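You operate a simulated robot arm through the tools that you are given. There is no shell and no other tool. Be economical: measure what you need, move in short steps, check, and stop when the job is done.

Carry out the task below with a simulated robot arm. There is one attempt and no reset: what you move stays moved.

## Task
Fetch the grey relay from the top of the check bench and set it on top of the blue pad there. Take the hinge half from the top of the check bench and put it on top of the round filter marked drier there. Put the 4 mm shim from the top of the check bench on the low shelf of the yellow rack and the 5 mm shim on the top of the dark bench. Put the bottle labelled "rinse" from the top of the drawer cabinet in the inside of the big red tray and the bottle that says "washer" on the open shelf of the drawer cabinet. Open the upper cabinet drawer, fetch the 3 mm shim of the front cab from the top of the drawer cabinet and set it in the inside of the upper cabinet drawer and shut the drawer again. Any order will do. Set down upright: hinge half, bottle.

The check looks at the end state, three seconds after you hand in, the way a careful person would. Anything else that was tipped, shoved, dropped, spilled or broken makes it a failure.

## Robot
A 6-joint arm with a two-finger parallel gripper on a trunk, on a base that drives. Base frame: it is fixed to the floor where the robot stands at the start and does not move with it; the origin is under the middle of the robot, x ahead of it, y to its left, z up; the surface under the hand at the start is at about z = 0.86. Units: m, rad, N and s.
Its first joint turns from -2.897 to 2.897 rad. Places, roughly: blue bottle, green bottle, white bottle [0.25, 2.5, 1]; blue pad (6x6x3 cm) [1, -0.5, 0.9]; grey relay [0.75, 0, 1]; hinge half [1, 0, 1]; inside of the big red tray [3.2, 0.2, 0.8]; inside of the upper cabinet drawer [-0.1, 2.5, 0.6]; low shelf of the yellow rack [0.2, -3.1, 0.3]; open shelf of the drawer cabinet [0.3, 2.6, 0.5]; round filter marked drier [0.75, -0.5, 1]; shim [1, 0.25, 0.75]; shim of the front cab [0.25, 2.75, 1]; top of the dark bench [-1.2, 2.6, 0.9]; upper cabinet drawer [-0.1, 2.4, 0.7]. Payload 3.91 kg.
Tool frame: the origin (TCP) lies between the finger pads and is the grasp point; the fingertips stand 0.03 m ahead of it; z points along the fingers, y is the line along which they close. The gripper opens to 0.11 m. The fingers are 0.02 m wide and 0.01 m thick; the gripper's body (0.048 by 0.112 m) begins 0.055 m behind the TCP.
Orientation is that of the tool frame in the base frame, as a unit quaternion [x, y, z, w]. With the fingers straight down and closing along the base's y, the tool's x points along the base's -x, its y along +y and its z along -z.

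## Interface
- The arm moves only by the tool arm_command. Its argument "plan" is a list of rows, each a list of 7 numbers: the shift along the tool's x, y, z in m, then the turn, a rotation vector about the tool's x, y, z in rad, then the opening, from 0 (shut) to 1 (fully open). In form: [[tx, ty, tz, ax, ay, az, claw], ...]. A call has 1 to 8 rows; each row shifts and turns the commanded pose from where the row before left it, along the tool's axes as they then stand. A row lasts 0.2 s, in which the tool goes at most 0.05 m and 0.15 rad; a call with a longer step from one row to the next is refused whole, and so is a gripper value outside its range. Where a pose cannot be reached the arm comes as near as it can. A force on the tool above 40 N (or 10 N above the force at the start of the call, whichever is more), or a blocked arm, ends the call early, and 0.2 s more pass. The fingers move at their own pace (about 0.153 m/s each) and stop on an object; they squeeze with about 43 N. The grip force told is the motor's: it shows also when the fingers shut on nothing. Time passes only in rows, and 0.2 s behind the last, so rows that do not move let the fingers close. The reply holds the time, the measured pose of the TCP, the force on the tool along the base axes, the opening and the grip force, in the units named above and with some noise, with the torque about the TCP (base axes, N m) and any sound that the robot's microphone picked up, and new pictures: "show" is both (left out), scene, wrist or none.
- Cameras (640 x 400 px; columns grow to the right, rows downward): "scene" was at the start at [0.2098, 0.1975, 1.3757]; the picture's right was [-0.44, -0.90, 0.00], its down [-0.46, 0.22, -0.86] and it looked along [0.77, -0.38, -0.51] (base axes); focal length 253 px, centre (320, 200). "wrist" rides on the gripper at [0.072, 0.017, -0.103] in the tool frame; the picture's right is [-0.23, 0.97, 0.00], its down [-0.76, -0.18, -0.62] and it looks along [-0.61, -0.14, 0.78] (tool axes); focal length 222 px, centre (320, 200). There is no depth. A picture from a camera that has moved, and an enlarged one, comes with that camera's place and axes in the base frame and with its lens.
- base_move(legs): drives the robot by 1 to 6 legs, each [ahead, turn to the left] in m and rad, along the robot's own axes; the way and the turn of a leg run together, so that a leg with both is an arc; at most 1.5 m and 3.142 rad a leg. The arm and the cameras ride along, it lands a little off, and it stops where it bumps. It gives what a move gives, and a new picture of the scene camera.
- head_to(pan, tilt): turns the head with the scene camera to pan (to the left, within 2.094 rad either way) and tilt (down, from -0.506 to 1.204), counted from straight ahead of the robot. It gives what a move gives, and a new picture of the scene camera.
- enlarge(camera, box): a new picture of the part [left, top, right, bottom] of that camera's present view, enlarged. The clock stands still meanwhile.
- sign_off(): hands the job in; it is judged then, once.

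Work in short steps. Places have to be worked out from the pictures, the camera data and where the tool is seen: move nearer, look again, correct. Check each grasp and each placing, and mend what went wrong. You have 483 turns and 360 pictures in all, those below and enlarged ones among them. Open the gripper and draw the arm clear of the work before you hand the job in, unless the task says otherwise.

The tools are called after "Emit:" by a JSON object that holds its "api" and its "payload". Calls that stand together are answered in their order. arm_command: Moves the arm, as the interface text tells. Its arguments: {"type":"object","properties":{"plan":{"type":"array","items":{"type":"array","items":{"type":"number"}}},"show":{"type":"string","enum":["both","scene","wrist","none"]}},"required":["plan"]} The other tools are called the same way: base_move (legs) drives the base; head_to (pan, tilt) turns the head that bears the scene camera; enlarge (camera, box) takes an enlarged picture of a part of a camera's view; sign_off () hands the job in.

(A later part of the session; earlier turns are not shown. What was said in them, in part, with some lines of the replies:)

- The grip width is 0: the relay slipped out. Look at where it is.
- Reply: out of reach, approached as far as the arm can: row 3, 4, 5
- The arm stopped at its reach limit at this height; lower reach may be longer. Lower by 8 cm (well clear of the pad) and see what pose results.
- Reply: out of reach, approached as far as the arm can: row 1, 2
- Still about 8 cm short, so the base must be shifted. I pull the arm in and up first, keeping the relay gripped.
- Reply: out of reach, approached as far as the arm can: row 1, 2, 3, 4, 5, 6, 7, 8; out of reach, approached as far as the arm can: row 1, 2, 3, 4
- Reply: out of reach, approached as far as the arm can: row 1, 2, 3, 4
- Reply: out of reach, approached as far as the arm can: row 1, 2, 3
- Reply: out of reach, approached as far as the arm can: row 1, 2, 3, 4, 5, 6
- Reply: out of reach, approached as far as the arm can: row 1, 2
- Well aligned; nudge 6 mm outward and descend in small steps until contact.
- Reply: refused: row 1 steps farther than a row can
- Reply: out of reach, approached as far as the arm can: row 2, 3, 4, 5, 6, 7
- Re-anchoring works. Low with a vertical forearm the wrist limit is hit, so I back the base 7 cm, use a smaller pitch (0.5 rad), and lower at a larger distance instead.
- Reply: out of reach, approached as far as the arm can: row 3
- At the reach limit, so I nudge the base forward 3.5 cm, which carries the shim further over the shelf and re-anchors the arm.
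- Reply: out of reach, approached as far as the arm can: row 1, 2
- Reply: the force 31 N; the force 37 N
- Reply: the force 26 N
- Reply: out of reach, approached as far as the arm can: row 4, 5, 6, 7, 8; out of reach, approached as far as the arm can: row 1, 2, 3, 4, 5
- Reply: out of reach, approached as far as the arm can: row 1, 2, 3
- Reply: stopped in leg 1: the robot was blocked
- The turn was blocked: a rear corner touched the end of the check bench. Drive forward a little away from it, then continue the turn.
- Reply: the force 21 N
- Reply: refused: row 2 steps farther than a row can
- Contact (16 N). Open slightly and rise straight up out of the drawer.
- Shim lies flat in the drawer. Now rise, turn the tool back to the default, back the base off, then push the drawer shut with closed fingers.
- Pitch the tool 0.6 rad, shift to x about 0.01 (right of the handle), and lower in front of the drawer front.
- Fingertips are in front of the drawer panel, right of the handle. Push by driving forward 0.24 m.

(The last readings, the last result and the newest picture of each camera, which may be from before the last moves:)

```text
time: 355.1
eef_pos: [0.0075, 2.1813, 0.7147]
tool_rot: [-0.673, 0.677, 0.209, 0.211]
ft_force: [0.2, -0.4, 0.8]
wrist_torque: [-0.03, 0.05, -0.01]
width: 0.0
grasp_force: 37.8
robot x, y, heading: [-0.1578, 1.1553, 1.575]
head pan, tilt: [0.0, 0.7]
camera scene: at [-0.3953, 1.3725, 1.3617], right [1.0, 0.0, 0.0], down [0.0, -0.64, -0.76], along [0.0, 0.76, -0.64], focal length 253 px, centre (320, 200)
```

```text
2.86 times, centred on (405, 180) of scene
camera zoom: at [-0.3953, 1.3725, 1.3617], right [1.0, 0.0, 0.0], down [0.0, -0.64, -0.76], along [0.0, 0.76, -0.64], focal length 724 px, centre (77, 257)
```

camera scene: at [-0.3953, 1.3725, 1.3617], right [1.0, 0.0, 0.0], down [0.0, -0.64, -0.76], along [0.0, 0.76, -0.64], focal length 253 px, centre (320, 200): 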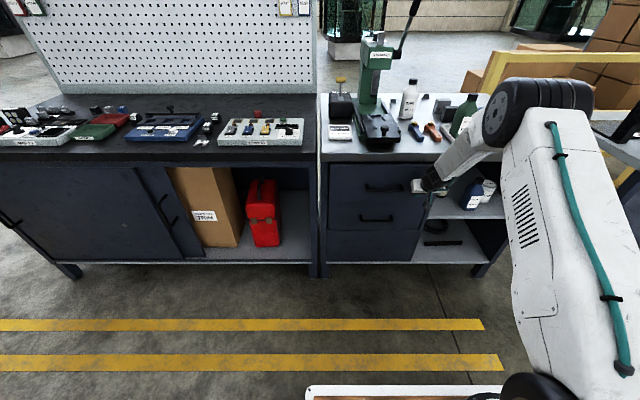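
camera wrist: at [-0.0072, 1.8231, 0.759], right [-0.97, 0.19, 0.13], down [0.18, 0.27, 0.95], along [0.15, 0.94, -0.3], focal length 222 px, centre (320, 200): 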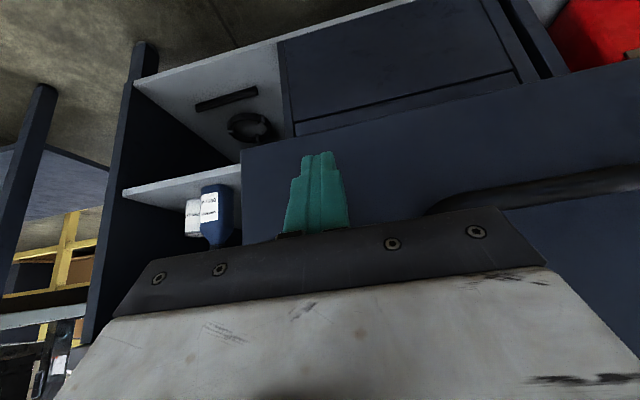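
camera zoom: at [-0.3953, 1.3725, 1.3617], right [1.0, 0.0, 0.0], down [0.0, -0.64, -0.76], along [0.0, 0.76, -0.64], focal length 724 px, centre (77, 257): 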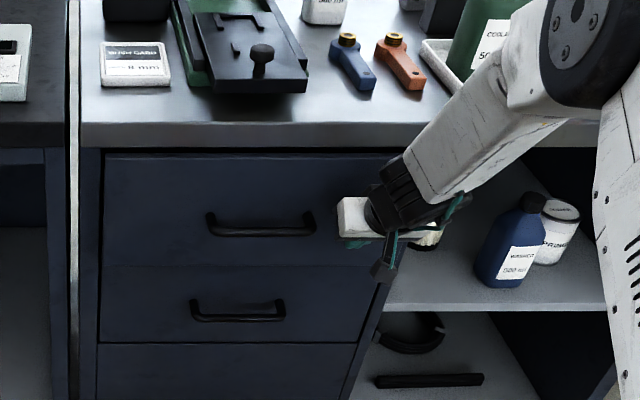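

Nearly closed. Push the remainder with the arm in small steps, watching force.

Emit:
{"api": "arm_command", "payload": {"plan": [[-0.00825, 0, 0.00565, 0, 0, 0, 0], [-0.00825, 0, 0.00565, 0, 0, 0, 0], [0, 0, 0, 0, 0, 0, 0]], "show": "none"}}

Emit:
{"api": "arm_command", "payload": {"plan": [[-0.00825, 0, 0.00565, 0, 0, 0, 0], [-0.00825, 0, 0.00565, 0, 0, 0, 0], [0, 0, 0, 0, 0, 0, 0]], "show": "none"}}

Emit:
{"api": "enlarge", "payload": {"camera": "scene", "box": [310, 110, 500, 250]}}

```text
time: 355.9
eef_pos: [0.0092, 2.2022, 0.7151]
tool_rot: [-0.673, 0.677, 0.209, 0.211]
ft_force: [0.1, 1.4, 0.4]
wrist_torque: [0.02, -0.01, 0.04]
width: 0.0
grasp_force: 37.8
robot x, y, heading: [-0.1604, 1.157, 1.571]
head pan, tilt: [0.0, 0.7]
```

```text
time: 356.5
eef_pos: [0.0091, 2.21, 0.7126]
tool_rot: [-0.674, 0.679, 0.207, 0.204]
ft_force: [-0.8, -17.5, 7.2]
wrist_torque: [-0.19, 0.03, 0.04]
width: 0.0
grasp_force: 38.0
robot x, y, heading: [-0.1589, 1.1544, 1.572]
head pan, tilt: [0.0, 0.7]
stopped in row 2: the force on the tool passed its limit at 76 N (the readings are from after the stop); the commanded pose is now the measured one
```

```text
2.86 times, centred on (405, 180) of scene
camera zoom: at [-0.3953, 1.3711, 1.3618], right [1.0, 0.0, 0.0], down [0.0, -0.64, -0.77], along [0.0, 0.77, -0.64], focal length 724 px, centre (77, 257)
```

zoom: 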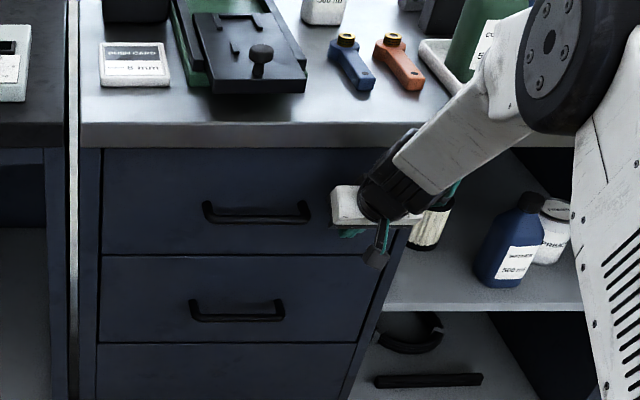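

The drawer is shut against its stop. Back off, straighten the tool and raise.

Emit:
{"api": "base_move", "payload": {"legs": [[-0.2, 0]]}}

Emit:
{"api": "arm_command", "payload": {"plan": [[-0.02, 0, -0.035, 0, 0, 0, 0], [-0.02, 0, -0.035, 0, 0, 0, 0], [-0.02, 0, -0.035, 0, 0.15, 0, 0], [-0.015, 0, -0.04, 0, 0.15, 0, 0], [0, 0, -0.045, 0, 0.15, 0, 0.3], [0, 0, -0.045, 0, 0.15, 0, 0.5], [0.02, 0, -0.045, 0, 0, 0, 0.5], [0.02, 0, -0.045, 0, 0, 0, 0.5]], "show": "scene"}}

```text
time: 358.1
eef_pos: [0.0108, 2.0124, 0.7129]
tool_rot: [-0.674, 0.679, 0.207, 0.206]
ft_force: [-0.3, 1.0, -0.9]
wrist_torque: [-0.02, -0.02, -0.01]
width: 0.0
grasp_force: 37.0
robot x, y, heading: [-0.1623, 0.9561, 1.563]
head pan, tilt: [0.0, 0.7]
camera scene: at [-0.395, 1.1729, 1.3617], right [1.0, 0.0, 0.0], down [0.0, -0.64, -0.76], along [0.0, 0.76, -0.64], focal length 253 px, centre (320, 200)
```

scene: 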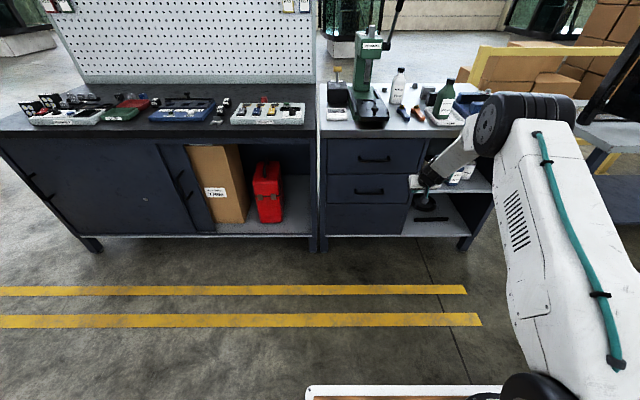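

```text
time: 359.9
eef_pos: [0.0118, 1.9422, 1.0524]
tool_rot: [-0.704, 0.71, -0.002, -0.006]
ft_force: [0.1, 0.2, -1.2]
wrist_torque: [-0.04, -0.01, 0.02]
width: 0.055
grasp_force: 0.0
robot x, y, heading: [-0.1594, 0.9533, 1.567]
head pan, tilt: [0.0, 0.7]
camera scene: at [-0.3949, 1.1736, 1.3616], right [1.0, 0.0, 0.0], down [0.0, -0.64, -0.76], along [0.0, 0.76, -0.64], focal length 253 px, centre (320, 200)
```

scene: 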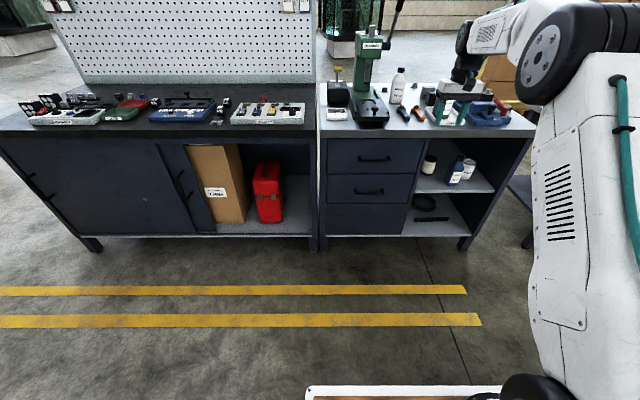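

Drawer closed. Tuck the arm high and reposition to about [0.3,1.76] to pick the rinse bottle by its cap.

Emit:
{"api": "arm_command", "payload": {"plan": [[0.038, 0.015, -0.02, 0, 0, 0, 0.5], [0.038, 0.015, -0.02, 0, 0, 0, 0.5], [0.038, 0.015, -0.02, 0, 0, 0, 0.5], [0.038, 0.015, -0.02, 0, 0, 0, 0.5], [0.038, 0.015, -0.02, 0, 0, 0, 0.5], [0.038, 0.015, -0.02, 0, 0, 0, 0.5], [0.038, 0.015, -0.02, 0, 0, 0, 0.5], [0.038, 0.015, -0.02, 0, 0, 0, 0.5]], "show": "none"}}

Emit:
{"api": "base_move", "payload": {"legs": [[0, -0.7], [0.715, 0], [0, 0.7], [0.25, 0]]}}

```text
time: 361.6
eef_pos: [-0.1086, 1.6381, 1.215]
tool_rot: [-0.705, 0.709, -0.001, -0.005]
ft_force: [-1.1, 0.8, -0.2]
wrist_torque: [-0.06, 0.0, 0.03]
width: 0.055
grasp_force: 0.1
robot x, y, heading: [-0.1554, 0.9567, 1.569]
head pan, tilt: [0.0, 0.7]
```

```text
time: 370.7
eef_pos: [0.3394, 2.4399, 1.2156]
tool_rot: [0.71, -0.704, 0.0, 0.004]
ft_force: [-0.4, 0.8, -0.3]
wrist_torque: [0.02, -0.02, -0.01]
width: 0.055
grasp_force: 0.0
robot x, y, heading: [0.3003, 1.7565, 1.579]
head pan, tilt: [0.0, 0.7]
camera scene: at [0.059, 1.9713, 1.3616], right [1.0, 0.01, 0.0], down [0.01, -0.64, -0.76], along [-0.01, 0.76, -0.64], focal length 253 px, centre (320, 200)
```

scene: 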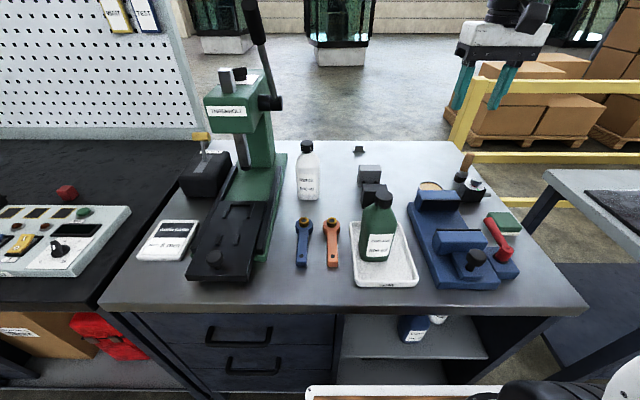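

Rinse bottle: cap about [0.015,2.565], base centre about [0.015,2.575]; the press lever stands close on its left, so I grasp the bottle body from the front with the 60° pitched tool, like the washer. Back up 0.12 m first and pitch the tool.

Emit:
{"api": "base_move", "payload": {"legs": [[-0.12, -0.008]]}}

Emit:
{"api": "arm_command", "payload": {"plan": [[0, 0.035, 0, 0, -0.145, 0, 0.8], [0, 0.035, 0, 0, -0.145, 0, 0.8], [0, 0.035, 0, 0, -0.145, 0, 0.8], [0, 0.035, 0, 0, -0.145, 0, 0.8], [0, 0.035, 0, 0, -0.145, 0, 0.8], [0, 0.035, 0, 0, -0.145, 0, 0.8], [0, 0.03, 0, 0, -0.145, 0, 0.8], [0, 0, 0, 0, -0.03, 0, 0.8]], "show": "both"}}

```text
time: 372.0
eef_pos: [0.3445, 2.319, 1.2162]
tool_rot: [0.707, -0.707, 0.001, 0.005]
ft_force: [-0.2, 0.2, 0.2]
wrist_torque: [0.01, -0.01, -0.01]
width: 0.0545
grasp_force: 0.2
robot x, y, heading: [0.3, 1.6334, 1.576]
head pan, tilt: [0.0, 0.7]
camera scene: at [0.0615, 1.8521, 1.3617], right [1.0, 0.0, 0.0], down [0.0, -0.64, -0.76], along [0.0, 0.76, -0.64], focal length 253 px, centre (320, 200)
```

scene: 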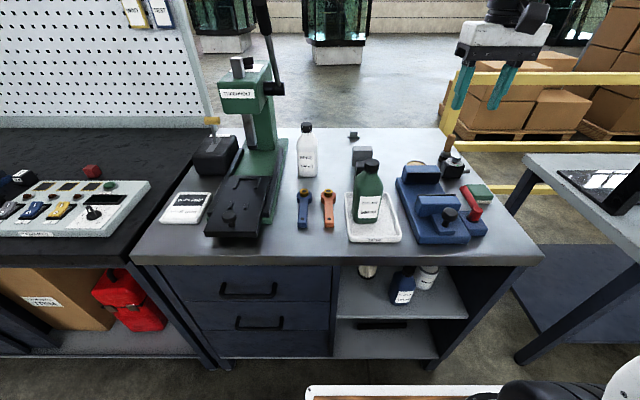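

```text
time: 373.8
eef_pos: [0.1052, 2.3189, 1.2174]
tool_rot: [-0.614, 0.614, 0.352, 0.349]
ft_force: [0.5, 0.5, 0.0]
wrist_torque: [0.03, -0.02, 0.0]
width: 0.0878
grasp_force: 0.1
robot x, y, heading: [0.299, 1.6353, 1.578]
head pan, tilt: [0.0, 0.7]
camera scene: at [0.0615, 1.8521, 1.3617], right [1.0, 0.0, 0.0], down [0.0, -0.64, -0.76], along [0.0, 0.76, -0.64], focal length 253 px, centre (320, 200)
camera wrist: at [0.0884, 2.1934, 1.2075], right [-0.97, 0.11, 0.2], down [0.18, -0.15, 0.97], along [0.14, 0.98, 0.13], focal length 222 px, centre (320, 200)
```

scene: 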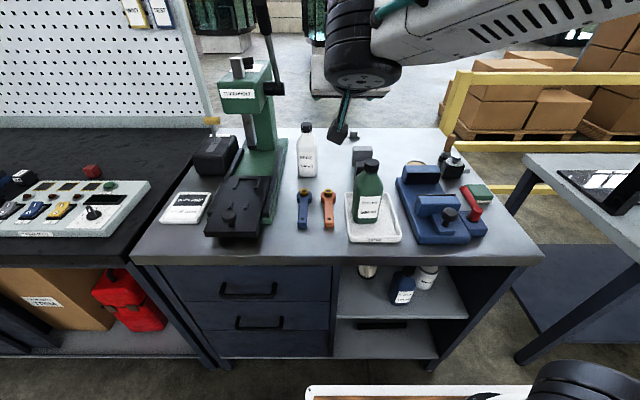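
wrist: 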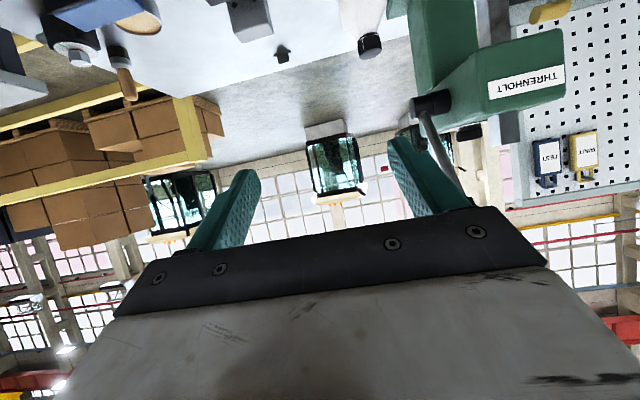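

Cap seen at x about 0.02. Shift left first at height, then come down in front of the bottle.

Emit:
{"api": "arm_command", "payload": {"plan": [[0, 0.042, 0, 0, 0, 0, 0.8], [0, 0.043, 0, 0, 0, 0, 0.8], [0.0264, 0, 0.0366, 0, 0, 0, 0.8], [0.0264, 0, 0.0366, 0, 0, 0, 0.8], [0.0264, 0, 0.0366, 0, 0, 0, 0.8], [0.0264, 0, 0.0366, 0, 0, 0, 0.8]], "show": "both"}}

```text
time: 375.2
eef_pos: [0.0185, 2.3894, 1.0521]
tool_rot: [-0.613, 0.614, 0.353, 0.349]
ft_force: [0.1, -0.4, 0.0]
wrist_torque: [-0.02, 0.01, 0.01]
width: 0.0881
grasp_force: 0.1
robot x, y, heading: [0.2982, 1.639, 1.576]
head pan, tilt: [0.0, 0.7]
camera scene: at [0.0617, 1.8516, 1.3618], right [1.0, 0.0, 0.0], down [0.0, -0.64, -0.77], along [0.0, 0.77, -0.64], focal length 253 px, centre (320, 200)
camera wrist: at [0.003, 2.2645, 1.0417], right [-0.97, 0.11, 0.2], down [0.18, -0.15, 0.97], along [0.14, 0.98, 0.12], focal length 222 px, centre (320, 200)
```

scene: 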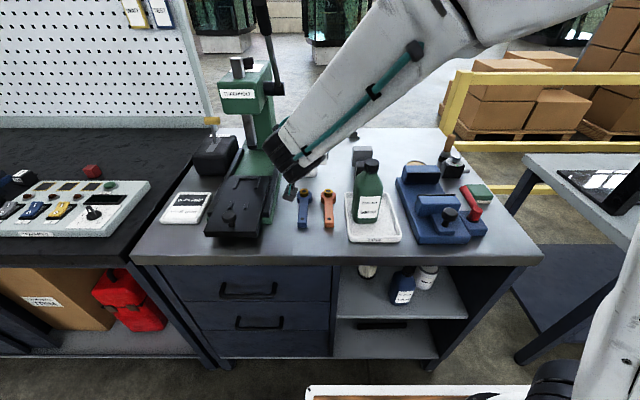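
wrist: 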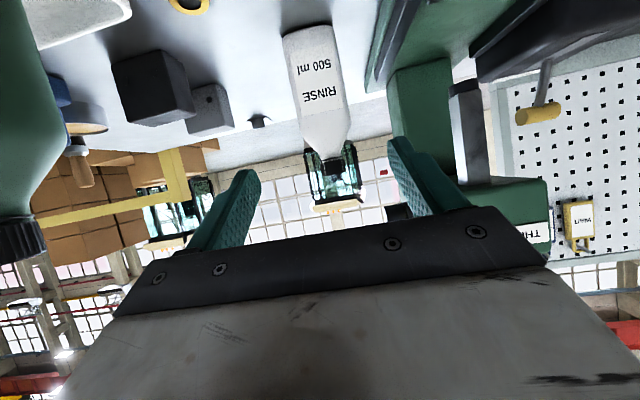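

Aligned. Two more rows down to z 0.97.

Emit:
{"api": "arm_command", "payload": {"plan": [[0.0253, -0.001, 0.0383, 0, 0, 0, 0.8], [0.0253, -0.001, 0.0383, 0, 0, 0, 0.8], [0, 0, 0, 0, 0, 0, 0.8]], "show": "both"}}

```text
time: 376.0
eef_pos: [0.0215, 2.4306, 0.969]
tool_rot: [-0.613, 0.615, 0.352, 0.349]
ft_force: [-0.5, 0.6, -0.1]
wrist_torque: [0.0, 0.0, 0.0]
width: 0.088
grasp_force: 0.1
robot x, y, heading: [0.2983, 1.6393, 1.574]
head pan, tilt: [0.0, 0.7]
camera scene: at [0.0615, 1.852, 1.3617], right [1.0, 0.0, 0.0], down [0.0, -0.64, -0.76], along [0.0, 0.76, -0.64], focal length 253 px, centre (320, 200)
camera wrist: at [0.0052, 2.3054, 0.9585], right [-0.97, 0.11, 0.2], down [0.18, -0.15, 0.97], along [0.14, 0.98, 0.13], focal length 222 px, centre (320, 200)
```

scene: 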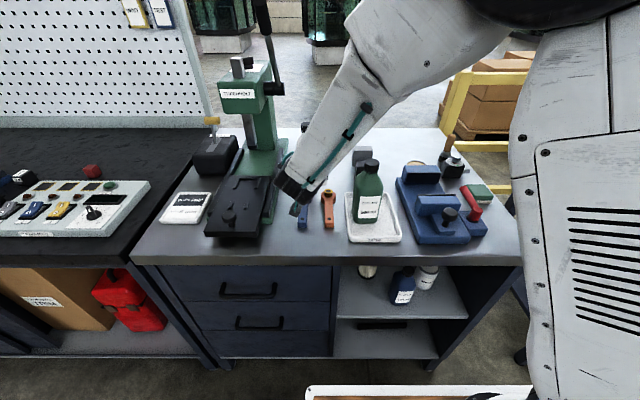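
wrist: 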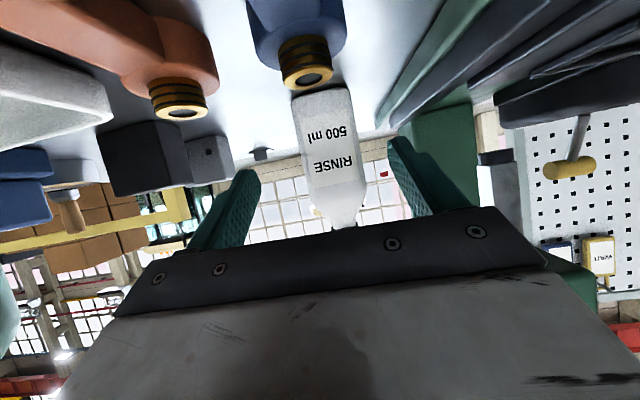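

Advance along the approach direction around the bottle, checking before the last part.

Emit:
{"api": "arm_command", "payload": {"plan": [[-0.0185, 0, 0.0285, 0, 0, 0, 0.85], [-0.017, 0, 0.0295, 0, 0, 0, 0.85], [-0.013, 0, 0.0225, 0, 0, 0, 0.85], [0, 0, 0, 0, 0, 0, 0.85]], "show": "both"}}

```text
time: 377.0
eef_pos: [0.0212, 2.5275, 0.9692]
tool_rot: [0.615, -0.614, -0.352, -0.348]
ft_force: [1.3, -0.4, -0.1]
wrist_torque: [-0.01, -0.02, 0.03]
width: 0.0936
grasp_force: 0.1
robot x, y, heading: [0.2997, 1.6373, 1.574]
head pan, tilt: [0.0, 0.7]
camera scene: at [0.0614, 1.8521, 1.3616], right [1.0, 0.0, 0.0], down [0.0, -0.64, -0.76], along [0.0, 0.76, -0.64], focal length 253 px, centre (320, 200)
camera wrist: at [0.0044, 2.4012, 0.959], right [-0.97, 0.11, 0.2], down [0.18, -0.15, 0.97], along [0.14, 0.98, 0.12], focal length 222 px, centre (320, 200)
```

scene: 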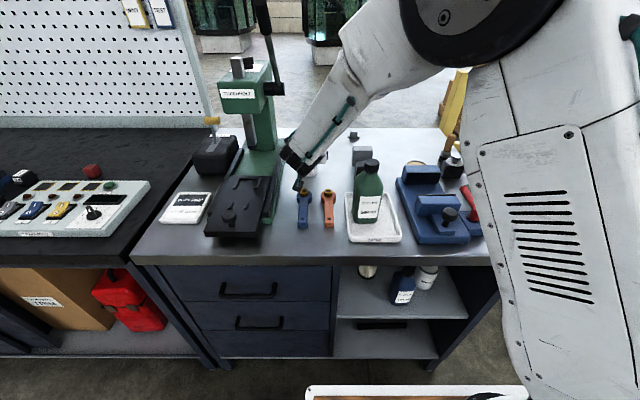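
wrist: 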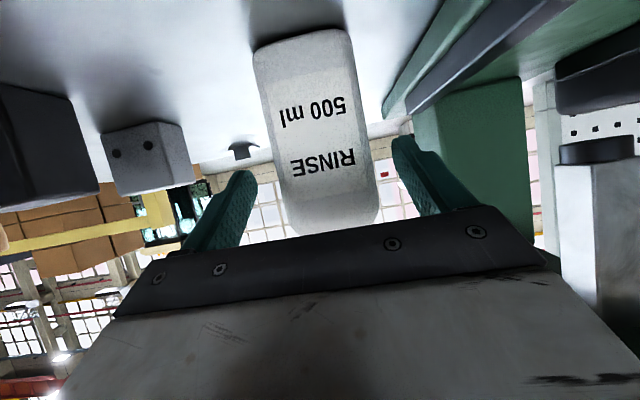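

Well centred; similar to the washer approach, so 5 cm more, then close.

Emit:
{"api": "arm_command", "payload": {"plan": [[-0.0125, 0, 0.0217, 0, 0, 0, 0.85], [-0.0125, 0, 0.0217, 0, 0, 0, 0.85], [0, 0, 0, 0, 0, 0, 0.75], [0, 0, 0, 0, 0, 0, 0.6], [0, 0, 0, 0, 0, 0, 0.4], [0, 0, 0, 0, 0, 0, 0.2], [0, 0, 0, 0, 0, 0, 0.2]], "show": "wrist"}}

```text
time: 378.6
eef_pos: [0.0204, 2.5754, 0.9695]
tool_rot: [-0.613, 0.614, 0.352, 0.35]
ft_force: [-1.0, 1.2, 0.4]
wrist_torque: [0.06, -0.11, 0.01]
width: 0.0657
grasp_force: 42.9
robot x, y, heading: [0.299, 1.6354, 1.577]
head pan, tilt: [0.0, 0.7]
camera wrist: at [0.0041, 2.4507, 0.9593], right [-0.97, 0.11, 0.2], down [0.18, -0.15, 0.97], along [0.14, 0.98, 0.12], focal length 222 px, centre (320, 200)
```

wrist: 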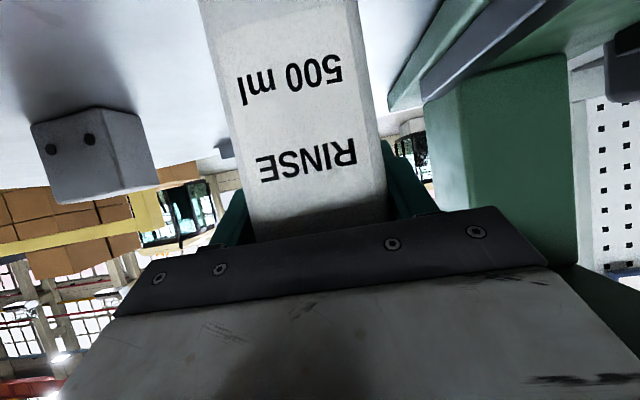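

Gripped (6.6 cm). Lift 8 cm gently (below the press lever), then back the base straight out.

Emit:
{"api": "arm_command", "payload": {"plan": [[-0.0087, 0, -0.005, 0, 0, 0, 0], [-0.0173, 0, -0.01, 0, 0, 0, 0], [-0.0217, 0, -0.0125, 0, 0, 0, 0], [-0.0217, -0.005, -0.0125, 0, 0, 0, 0], [0, 0, 0, 0, 0, 0, 0]], "show": "wrist"}}

Emit:
{"api": "base_move", "payload": {"legs": [[-0.42, -0.006]]}}

```text
time: 379.8
eef_pos: [0.0252, 2.5762, 1.0497]
tool_rot: [0.614, -0.614, -0.353, -0.349]
ft_force: [0.7, 0.2, -5.6]
wrist_torque: [0.09, 0.0, -0.02]
width: 0.0656
grasp_force: 43.4
robot x, y, heading: [0.301, 1.6326, 1.58]
head pan, tilt: [0.0, 0.7]
camera wrist: at [0.0095, 2.4512, 1.04], right [-0.97, 0.11, 0.2], down [0.18, -0.15, 0.97], along [0.14, 0.98, 0.12], focal length 222 px, centre (320, 200)
```

wrist: 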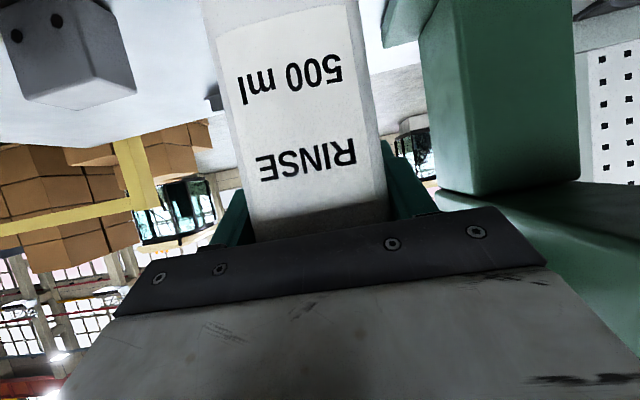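

```text
time: 382.4
eef_pos: [0.0288, 2.1573, 1.0488]
tool_rot: [-0.613, 0.615, 0.352, 0.35]
ft_force: [0.2, 0.1, -4.6]
wrist_torque: [0.03, 0.0, 0.01]
width: 0.0655
grasp_force: 43.2
robot x, y, heading: [0.3019, 1.2188, 1.575]
head pan, tilt: [0.0, 0.7]
camera scene: at [0.0634, 1.4332, 1.3616], right [1.0, 0.0, 0.0], down [0.0, -0.64, -0.76], along [0.0, 0.76, -0.64], focal length 253 px, centre (320, 200)
```

scene: 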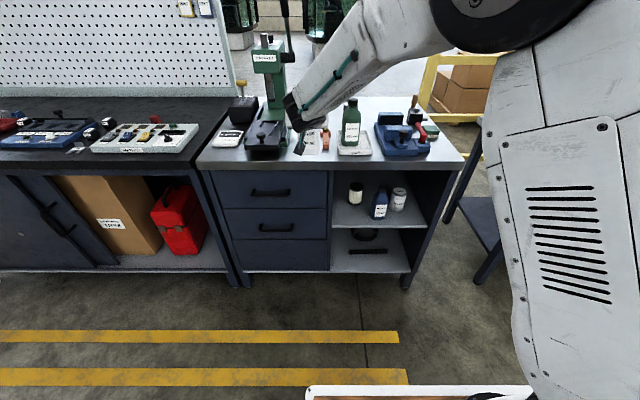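

Bottle held upright. Tuck in and up a little, back off 0.1 m, then turn to face the far table (+x).

Emit:
{"api": "arm_command", "payload": {"plan": [[-0.0067, 0, -0.0385, 0, 0, 0, 0], [-0.0067, 0, -0.0385, 0, 0, 0, 0], [-0.0067, 0, -0.0385, 0, 0, 0, 0], [-0.0067, 0, -0.0385, 0, 0, 0, 0]], "show": "none"}}

Emit:
{"api": "base_move", "payload": {"legs": [[-0.08, 0], [0, -1.575]]}}

Emit:
{"api": "head_to", "payload": {"pan": -0.25, "tilt": 0.35}}

```text
time: 383.4
eef_pos: [0.0284, 2.0385, 1.1513]
tool_rot: [-0.613, 0.616, 0.35, 0.35]
ft_force: [0.4, 0.8, -6.9]
wrist_torque: [0.08, 0.01, 0.01]
width: 0.0656
grasp_force: 42.9
robot x, y, heading: [0.2998, 1.2155, 1.572]
head pan, tilt: [0.0, 0.7]
```

```text
time: 388.2
eef_pos: [1.1246, 1.4037, 1.152]
tool_rot: [0.003, 0.869, 0.001, 0.495]
ft_force: [-0.2, 0.2, -5.9]
wrist_torque: [-0.03, -0.03, -0.01]
width: 0.0652
grasp_force: 42.7
robot x, y, heading: [0.3021, 1.135, -0.002]
head pan, tilt: [0.0, 0.7]
camera scene: at [0.5153, 1.3733, 1.3616], right [0.0, -1.0, 0.0], down [-0.64, 0.0, -0.76], along [0.76, 0.0, -0.64], focal length 253 px, centre (320, 200)
```

scene: 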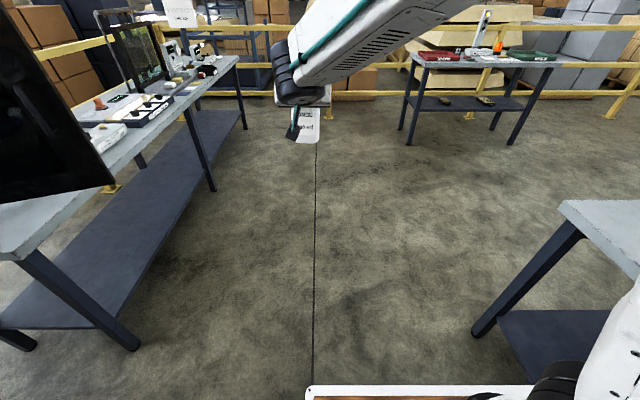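

```text
time: 389.1
eef_pos: [1.1229, 1.4046, 1.1521]
tool_rot: [0.003, 0.869, 0.001, 0.495]
ft_force: [0.2, 0.3, -5.4]
wrist_torque: [0.06, -0.05, 0.01]
width: 0.0654
grasp_force: 43.5
robot x, y, heading: [0.3011, 1.1336, -0.007]
head pan, tilt: [-0.25, 0.351]
camera scene: at [0.5205, 1.3503, 1.3929], right [-0.25, -0.97, 0.0], down [-0.33, 0.09, -0.94], along [0.91, -0.23, -0.34], focal length 253 px, centre (320, 200)
```

scene: 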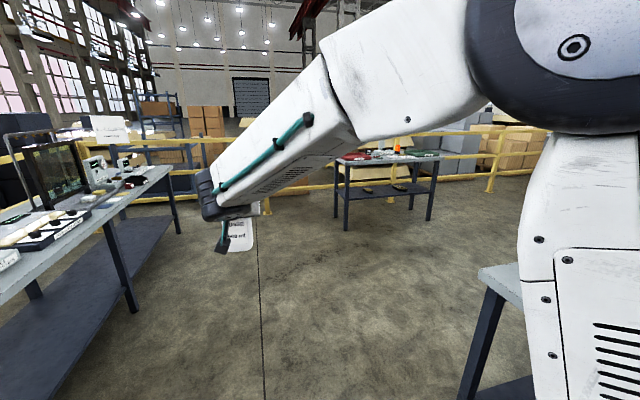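

The table stands before the fence with the red tray at its left end. Zoom in.

Emit:
{"api": "enlarge", "payload": {"camera": "scene", "box": [325, 130, 455, 230]}}

```text
4.00 times, centred on (390, 180) of scene
camera zoom: at [0.5205, 1.3503, 1.3929], right [-0.25, -0.97, 0.0], down [-0.33, 0.09, -0.94], along [0.91, -0.23, -0.34], focal length 1014 px, centre (40, 280)
```

zoom: 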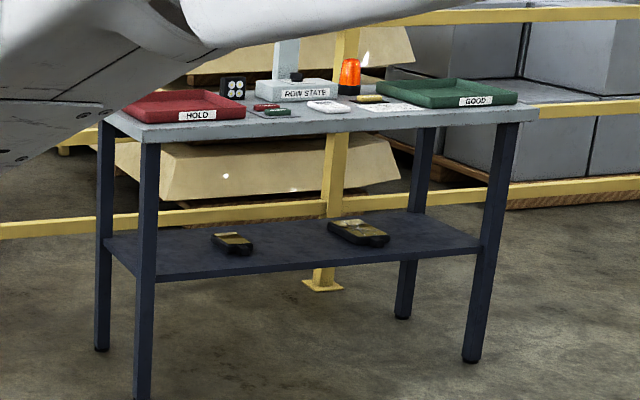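

Drive there: forward, right, and left again to face the table around [1.75,-0.05].

Emit:
{"api": "base_move", "payload": {"legs": [[1.45, 0.007], [0, -1.571], [1.17, 0], [0, 1.571]]}}

Emit:
{"api": "head_to", "payload": {"pan": 0.0, "tilt": 0.45}}

```text
time: 409.4
eef_pos: [2.5612, 0.2478, 1.1525]
tool_rot: [-0.005, 0.869, 0.006, 0.495]
ft_force: [-0.8, -0.4, -5.1]
wrist_torque: [0.0, -0.02, 0.0]
width: 0.0649
grasp_force: 42.9
robot x, y, heading: [1.7433, -0.0334, 0.013]
head pan, tilt: [-0.25, 0.351]
camera scene: at [1.9595, 0.1825, 1.393], right [-0.23, -0.97, 0.0], down [-0.33, 0.08, -0.94], along [0.91, -0.22, -0.34], focal length 253 px, centre (320, 200)
```

scene: 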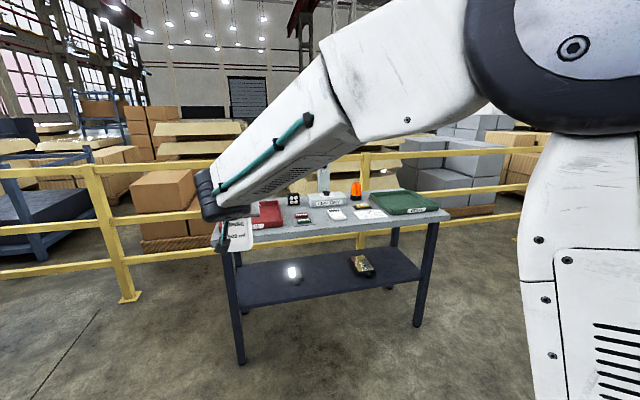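

```text
time: 410.2
eef_pos: [2.5616, 0.2473, 1.1522]
tool_rot: [-0.004, 0.869, 0.005, 0.495]
ft_force: [0.3, -0.1, -5.5]
wrist_torque: [-0.03, 0.04, -0.03]
width: 0.0651
grasp_force: 43.5
robot x, y, heading: [1.747, -0.0343, 0.014]
head pan, tilt: [0.0, 0.45]
camera scene: at [1.9608, 0.2055, 1.3838], right [0.02, -1.0, 0.0], down [-0.44, -0.01, -0.9], along [0.9, 0.01, -0.44], focal length 253 px, centre (320, 200)
```

scene: 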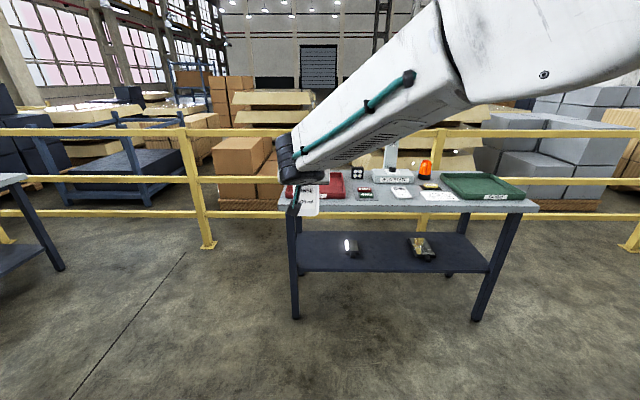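

Drive forward 0.4 m and look down at the tray.

Emit:
{"api": "base_move", "payload": {"legs": [[0.4, -0.013]]}}

Emit:
{"api": "head_to", "payload": {"pan": 0.0, "tilt": 0.65}}

```text
time: 412.7
eef_pos: [2.9656, 0.2367, 1.1519]
tool_rot: [0.003, 0.869, 0.001, 0.496]
ft_force: [0.5, -0.4, -5.5]
wrist_torque: [0.0, -0.05, 0.0]
width: 0.0651
grasp_force: 43.1
robot x, y, heading: [2.1407, -0.0335, 0.001]
head pan, tilt: [0.0, 0.45]
camera scene: at [2.3643, 0.2046, 1.3838], right [0.0, -1.0, 0.0], down [-0.44, 0.0, -0.9], along [0.9, 0.0, -0.44], focal length 253 px, centre (320, 200)
```

scene: 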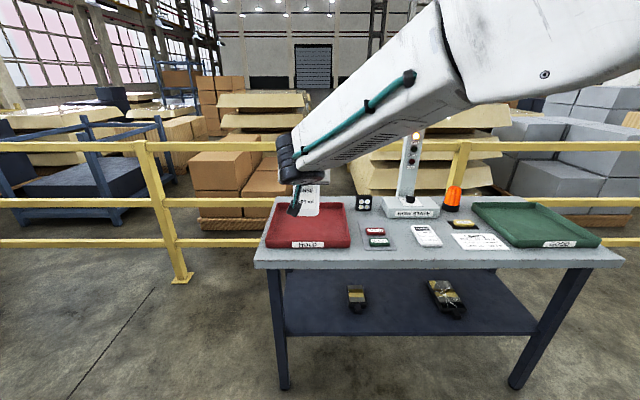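

```text
time: 413.4
eef_pos: [2.9646, 0.2356, 1.151]
tool_rot: [0.003, 0.869, 0.001, 0.495]
ft_force: [0.8, -0.1, -6.3]
wrist_torque: [-0.02, -0.01, 0.02]
width: 0.065
grasp_force: 43.6
robot x, y, heading: [2.1461, -0.0354, -0.003]
head pan, tilt: [0.0, 0.649]
camera scene: at [2.3592, 0.2046, 1.366], right [0.0, -1.0, 0.0], down [-0.6, 0.0, -0.8], along [0.8, 0.0, -0.6], focal length 253 px, centre (320, 200)
```

scene: 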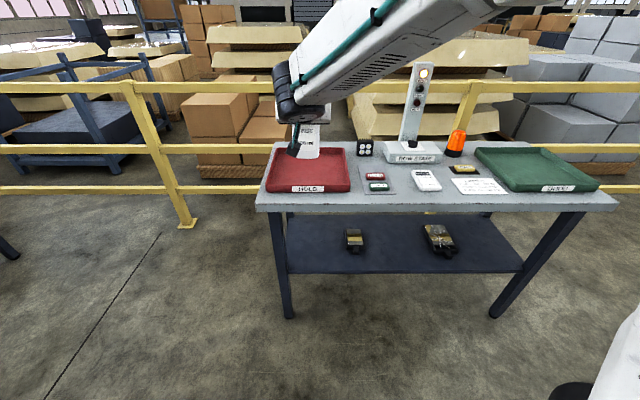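

Tray rim is about z 0.85, x 3.165–3.5, y 0.09–0.42, empty. Drive 0.16 m, then extend the arm 12 cm so the bottle is over the tray's inside.

Emit:
{"api": "base_move", "payload": {"legs": [[0.16, 0.002]]}}

Emit:
{"api": "arm_command", "payload": {"plan": [[-0.02, 0, 0.0346, 0, 0, 0, 0], [-0.02, 0, 0.0346, 0, 0, 0, 0], [-0.02, 0, 0.0346, 0, 0, 0, 0], [0.026, 0, 0.015, 0, 0, 0, 0], [0.026, 0, 0.015, 0, 0, 0, 0], [0.026, 0, 0.015, 0, 0, 0, 0], [0, 0, 0, 0, 0, 0, 0]], "show": "both"}}

```text
time: 414.8
eef_pos: [3.1253, 0.2367, 1.1517]
tool_rot: [0.003, 0.868, 0.001, 0.496]
ft_force: [0.9, 0.2, -5.0]
wrist_torque: [-0.02, -0.04, 0.03]
width: 0.065
grasp_force: 43.1
robot x, y, heading: [2.3054, -0.0327, -0.003]
head pan, tilt: [0.0, 0.649]
camera scene: at [2.5191, 0.2044, 1.3659], right [0.0, -1.0, 0.0], down [-0.6, 0.0, -0.8], along [0.8, 0.0, -0.6], focal length 253 px, centre (320, 200)
```

scene: 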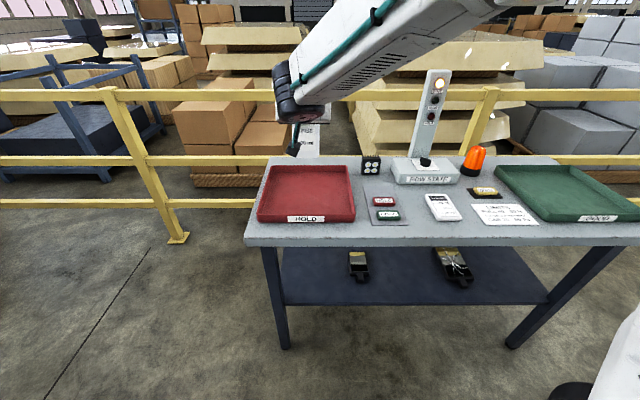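

```text
time: 416.4
eef_pos: [3.2443, 0.2355, 1.0596]
tool_rot: [0.003, 0.869, 0.001, 0.496]
ft_force: [-0.2, -0.1, -5.6]
wrist_torque: [0.0, -0.03, 0.0]
width: 0.0648
grasp_force: 43.4
robot x, y, heading: [2.305, -0.0326, 0.006]
head pan, tilt: [0.0, 0.649]
camera scene: at [2.519, 0.2044, 1.3659], right [0.0, -1.0, 0.0], down [-0.6, 0.0, -0.8], along [0.8, 0.0, -0.6], focal length 253 px, centre (320, 200)
camera wrist: at [3.1196, 0.2535, 1.0501], right [0.12, 0.97, 0.2], down [-0.15, -0.18, 0.97], along [0.98, -0.15, 0.12], focal length 222 px, centre (320, 200)
```

scene: 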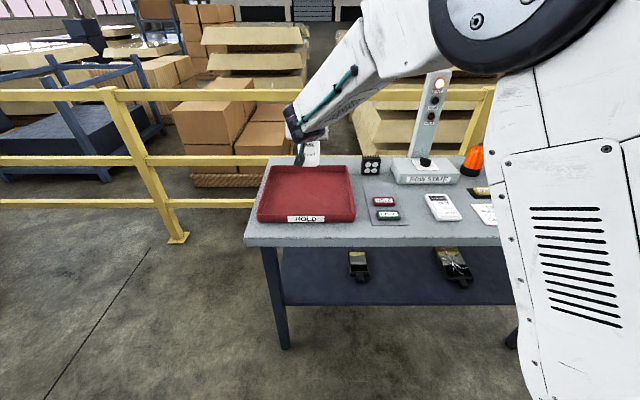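
wrist: 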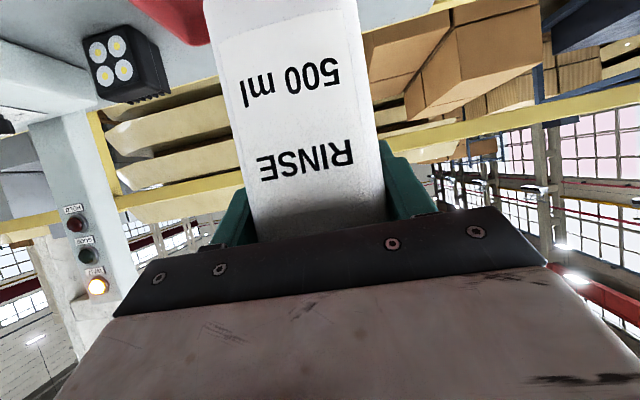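

Position over the tray is good; move 3 cm further in and lower to about 4 cm above the expected contact.

Emit:
{"api": "arm_command", "payload": {"plan": [[-0.015, 0, 0.026, 0, 0, 0, 0], [0.0346, 0, 0.02, 0, 0, 0, 0], [0.0346, 0, 0.02, 0, 0, 0, 0], [0.0346, 0, 0.02, 0, 0, 0, 0], [0, 0, 0, 0, 0, 0, 0]], "show": "both"}}

Emit:
{"api": "enlarge", "payload": {"camera": "scene", "box": [240, 130, 380, 240]}}

```text
time: 417.6
eef_pos: [3.273, 0.2367, 0.939]
tool_rot: [0.002, 0.869, 0.002, 0.495]
ft_force: [-0.6, -0.1, -5.1]
wrist_torque: [0.01, -0.03, -0.01]
width: 0.0649
grasp_force: 42.3
robot x, y, heading: [2.3038, -0.0336, -0.003]
head pan, tilt: [0.0, 0.649]
camera scene: at [2.519, 0.2044, 1.3659], right [0.0, -1.0, 0.0], down [-0.6, 0.0, -0.8], along [0.8, 0.0, -0.6], focal length 253 px, centre (320, 200)
camera wrist: at [3.149, 0.2542, 0.9296], right [0.12, 0.97, 0.2], down [-0.15, -0.18, 0.97], along [0.98, -0.15, 0.12], focal length 222 px, centre (320, 200)
```

scene: 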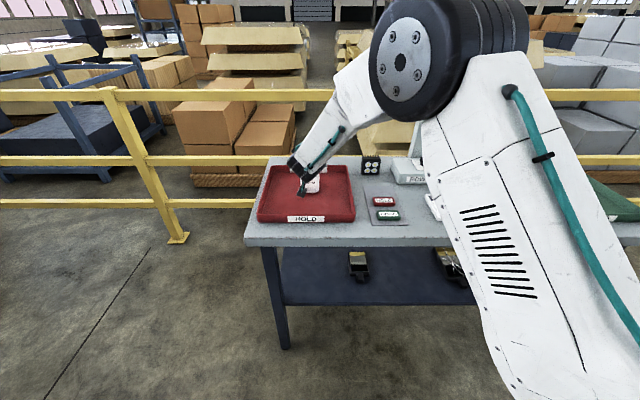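
wrist: 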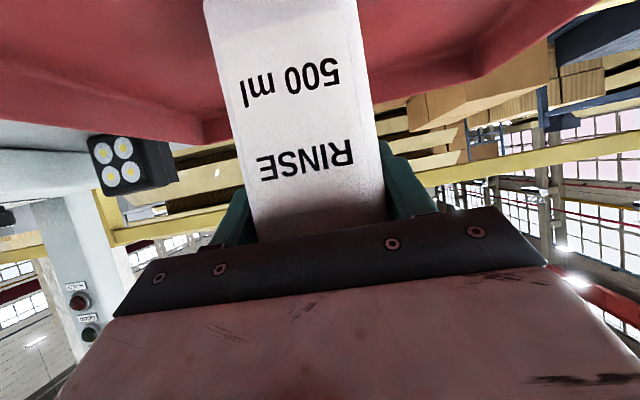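

```text
3.64 times, centred on (310, 185) of scene
camera zoom: at [2.519, 0.2044, 1.3659], right [0.0, -1.0, 0.0], down [-0.6, 0.0, -0.8], along [0.8, 0.0, -0.6], focal length 922 px, centre (356, 254)
```

zoom: 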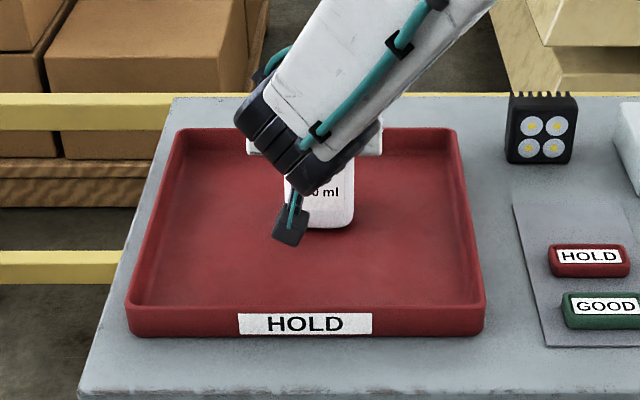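

Bottle is well inside the tray outline. Lower in small steps.

Emit:
{"api": "arm_command", "payload": {"plan": [[0.0104, 0, 0.006, 0, 0, 0, 0], [0.0087, 0, 0.005, 0, 0, 0, 0], [0, 0, 0, 0, 0, 0, 0]], "show": "none"}}

```text
time: 418.4
eef_pos: [3.273, 0.2371, 0.9212]
tool_rot: [0.004, 0.867, 0.001, 0.498]
ft_force: [7.4, 5.6, 34.6]
wrist_torque: [-0.22, -0.04, -0.07]
width: 0.0653
grasp_force: 43.2
robot x, y, heading: [2.3048, -0.0314, 0.0]
head pan, tilt: [0.0, 0.649]
```

Touched down firmly (35 N). Relieve 2 mm, check, then open.

Emit:
{"api": "arm_command", "payload": {"plan": [[-0.0022, 0, -0.00125, 0, 0, 0, 0], [0, 0, 0, 0, 0, 0, 0]], "show": "none"}}

Emit:
{"api": "enlarge", "payload": {"camera": "scene", "box": [240, 130, 380, 240]}}

```text
time: 419.0
eef_pos: [3.2735, 0.2358, 0.9212]
tool_rot: [0.004, 0.869, 0.001, 0.495]
ft_force: [8.5, 5.9, 22.2]
wrist_torque: [0.04, -0.84, 0.17]
width: 0.0647
grasp_force: 43.0
robot x, y, heading: [2.3026, -0.0344, -0.001]
head pan, tilt: [0.0, 0.649]
```

```text
3.64 times, centred on (310, 185) of scene
camera zoom: at [2.5181, 0.2044, 1.3661], right [0.0, -1.0, 0.0], down [-0.6, 0.0, -0.8], along [0.8, 0.0, -0.6], focal length 922 px, centre (356, 254)
```

zoom: 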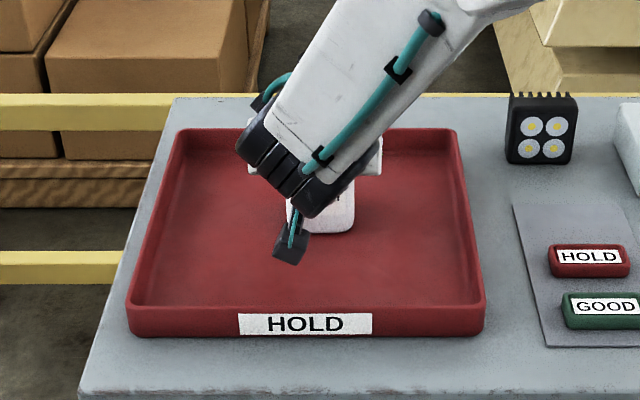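

Emit:
{"api": "arm_command", "payload": {"plan": [[-0.0017, 0, -0.001, 0, 0, 0, 0], [0, 0, 0, 0, 0, 0, 0.65], [0, 0, 0, 0, 0, 0, 0.85], [0, 0, 0, 0, 0, 0, 0.85]], "show": "wrist"}}

```text
time: 420.0
eef_pos: [3.2721, 0.2357, 0.9234]
tool_rot: [0.004, 0.869, 0.0, 0.496]
ft_force: [0.3, 0.4, 1.0]
wrist_torque: [-0.02, 0.01, -0.03]
width: 0.0937
grasp_force: 0.1
robot x, y, heading: [2.3048, -0.0332, -0.001]
head pan, tilt: [0.0, 0.649]
camera wrist: at [3.1481, 0.254, 0.9127], right [0.12, 0.97, 0.2], down [-0.15, -0.18, 0.97], along [0.98, -0.15, 0.12], focal length 222 px, centre (320, 200)
```

wrist: 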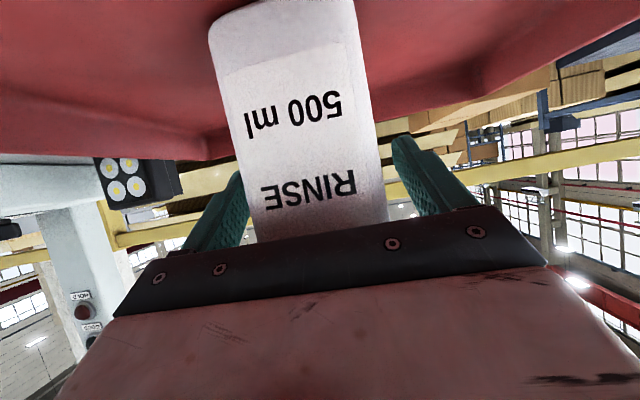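

Released and upright. Back the base straight out and check.

Emit:
{"api": "base_move", "payload": {"legs": [[-0.3, 0]]}}

Emit:
{"api": "enlarge", "payload": {"camera": "scene", "box": [240, 100, 400, 220]}}

```text
time: 422.1
eef_pos: [2.9676, 0.2374, 0.9235]
tool_rot: [0.003, 0.868, 0.001, 0.496]
ft_force: [0.9, 0.1, -0.5]
wrist_torque: [-0.02, -0.01, -0.04]
width: 0.0935
grasp_force: 0.1
robot x, y, heading: [1.9962, -0.0312, -0.001]
head pan, tilt: [0.0, 0.649]
camera scene: at [2.2144, 0.2048, 1.366], right [0.0, -1.0, 0.0], down [-0.6, 0.0, -0.8], along [0.8, 0.0, -0.6], focal length 253 px, centre (320, 200)
```

scene: 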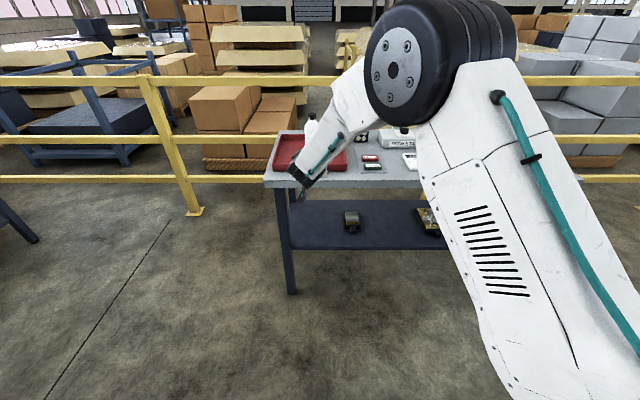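

```text
3.33 times, centred on (320, 160) of scene
camera zoom: at [2.2144, 0.2048, 1.366], right [0.0, -1.0, 0.0], down [-0.6, 0.0, -0.8], along [0.8, 0.0, -0.6], focal length 845 px, centre (320, 333)
```

zoom: 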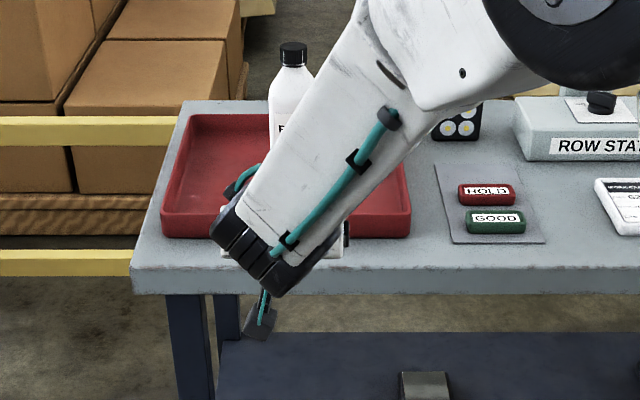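

Rinse bottle stands in the HOLD tray. Retract and straighten the arm, back off, and then re-check the check bench after that earlier bump.

Emit:
{"api": "arm_command", "payload": {"plan": [[-0.035, 0, -0.02, 0, 0, 0, 0.5], [-0.035, 0, -0.02, 0, 0, 0, 0.5], [-0.03, 0, -0.02, 0, 0.145, 0, 0.5], [-0.02, 0, -0.03, 0, 0.145, 0, 0.5], [0, 0, -0.03, 0, 0.145, 0, 0.5], [0, 0, 0, 0, 0.145, 0, 0.5], [0, 0, 0, 0, 0.145, 0, 0.5], [0, 0, 0, 0, 0.145, 0, 0.5]], "show": "none"}}

Emit:
{"api": "base_move", "payload": {"legs": [[-0.2, 0], [0, 1.571]]}}

Emit:
{"api": "head_to", "payload": {"pan": 1.6, "tilt": 0.45}}

```text
time: 423.9
eef_pos: [2.9364, 0.2372, 1.0975]
tool_rot: [0.002, 0.997, 0.003, 0.083]
ft_force: [-0.6, 1.1, 1.2]
wrist_torque: [-0.01, -0.01, -0.03]
width: 0.055
grasp_force: 0.0
robot x, y, heading: [1.9963, -0.0306, 0.002]
head pan, tilt: [0.0, 0.649]
```

```text
time: 429.3
eef_pos: [1.536, 0.9069, 1.0964]
tool_rot: [-0.701, 0.708, 0.06, 0.058]
ft_force: [-0.4, 0.6, -0.6]
wrist_torque: [0.03, 0.03, 0.02]
width: 0.055
grasp_force: 0.0
robot x, y, heading: [1.7978, -0.0302, 1.561]
head pan, tilt: [0.0, 0.649]
camera scene: at [1.5637, 0.1883, 1.366], right [1.0, -0.01, 0.0], down [0.0, -0.6, -0.8], along [0.01, 0.8, -0.6], focal length 253 px, centre (320, 200)
```

scene: 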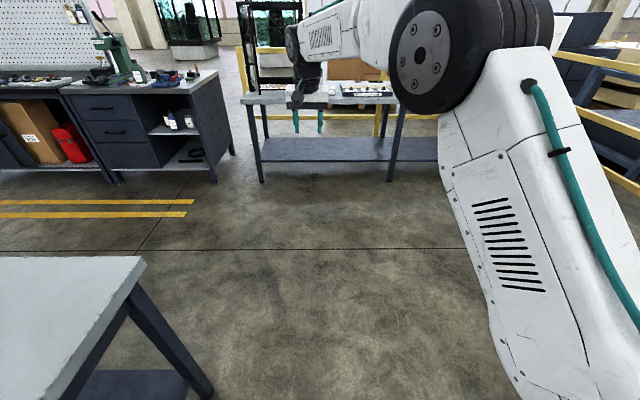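

```text
time: 430.9
eef_pos: [1.5356, 0.9074, 1.0966]
tool_rot: [-0.701, 0.708, 0.06, 0.058]
ft_force: [1.1, -0.5, 0.1]
wrist_torque: [-0.02, 0.0, 0.0]
width: 0.0552
grasp_force: 0.1
robot x, y, heading: [1.7974, -0.0351, 1.564]
head pan, tilt: [1.6, 0.45]
camera scene: at [1.4712, 0.0995, 1.3838], right [-0.02, 1.0, 0.0], down [0.44, 0.01, -0.9], along [-0.9, -0.02, -0.44], focal length 253 px, centre (320, 200)
```

scene: 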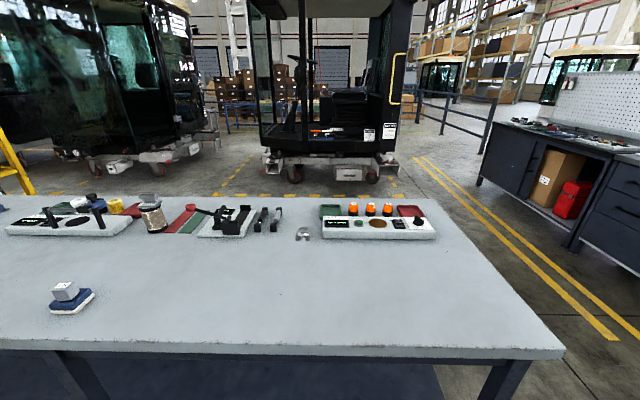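

Zoom on the relay/pad and the hinge on the drier.

Emit:
{"api": "enlarge", "payload": {"camera": "scene", "box": [30, 260, 120, 330]}}

Emit:
{"api": "enlarge", "payload": {"camera": "scene", "box": [100, 175, 320, 255]}}

```text
5.71 times, centred on (75, 295) of scene
camera zoom: at [1.4712, 0.0995, 1.3838], right [-0.02, 1.0, 0.0], down [0.44, 0.01, -0.9], along [-0.9, -0.02, -0.44], focal length 1448 px, centre (1720, -343)
```

zoom: 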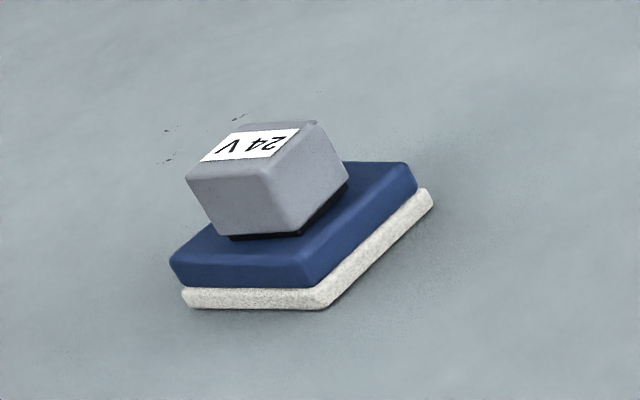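

```text
2.91 times, centred on (210, 215) of scene
camera zoom: at [1.4712, 0.0995, 1.3838], right [-0.02, 1.0, 0.0], down [0.44, 0.01, -0.9], along [-0.9, -0.02, -0.44], focal length 737 px, centre (640, 156)
```

zoom: 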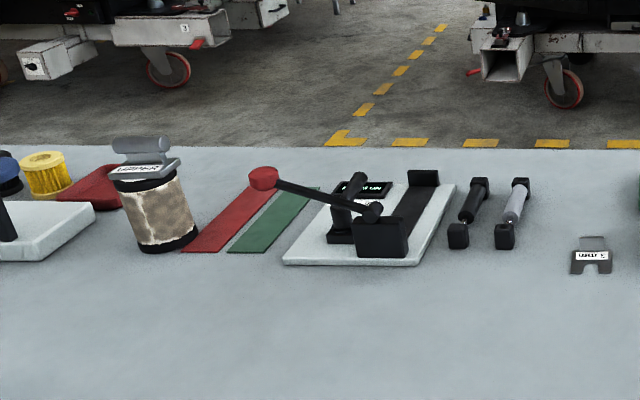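

Relay on the pad, hinge on the drier, and the other bench items all stand as they should. The gripper is open and the arm is in free space, so I hand in.

Emit:
{"api": "sign_off", "payload": {}}

```text
The job is handed in.
```

I did all seven items and handed the job in; the result of the check is not back yet.

- **Relay:** on the blue pad. It slipped out of the gripper once while I was lifting it off the bench, landed upright, and I picked it up again.
- **Hinge half:** standing upright on the drier filter.
- **4 mm shim:** flat on the low shelf of the yellow rack. I set it down hard, at about 37 N.
- **5 mm shim:** on the top of the dark bench.
- **Rinse bottle:** upright in the big red tray (marked HOLD).
- **Washer bottle:** upright on the upper of the drawer cabinet's two open shelves, between the filter and the primer can.
- **3 mm shim:** in the upper cabinet drawer, which is shut. The drawer hit its stop at about 76 N, and I could not look inside afterwards to check the tools stored there.

One knock: a rear corner of the base was blocked while turning, most likely by the end of the check bench. Afterwards I looked at the relay, the hinge and most of the bench items, and all stood as before.
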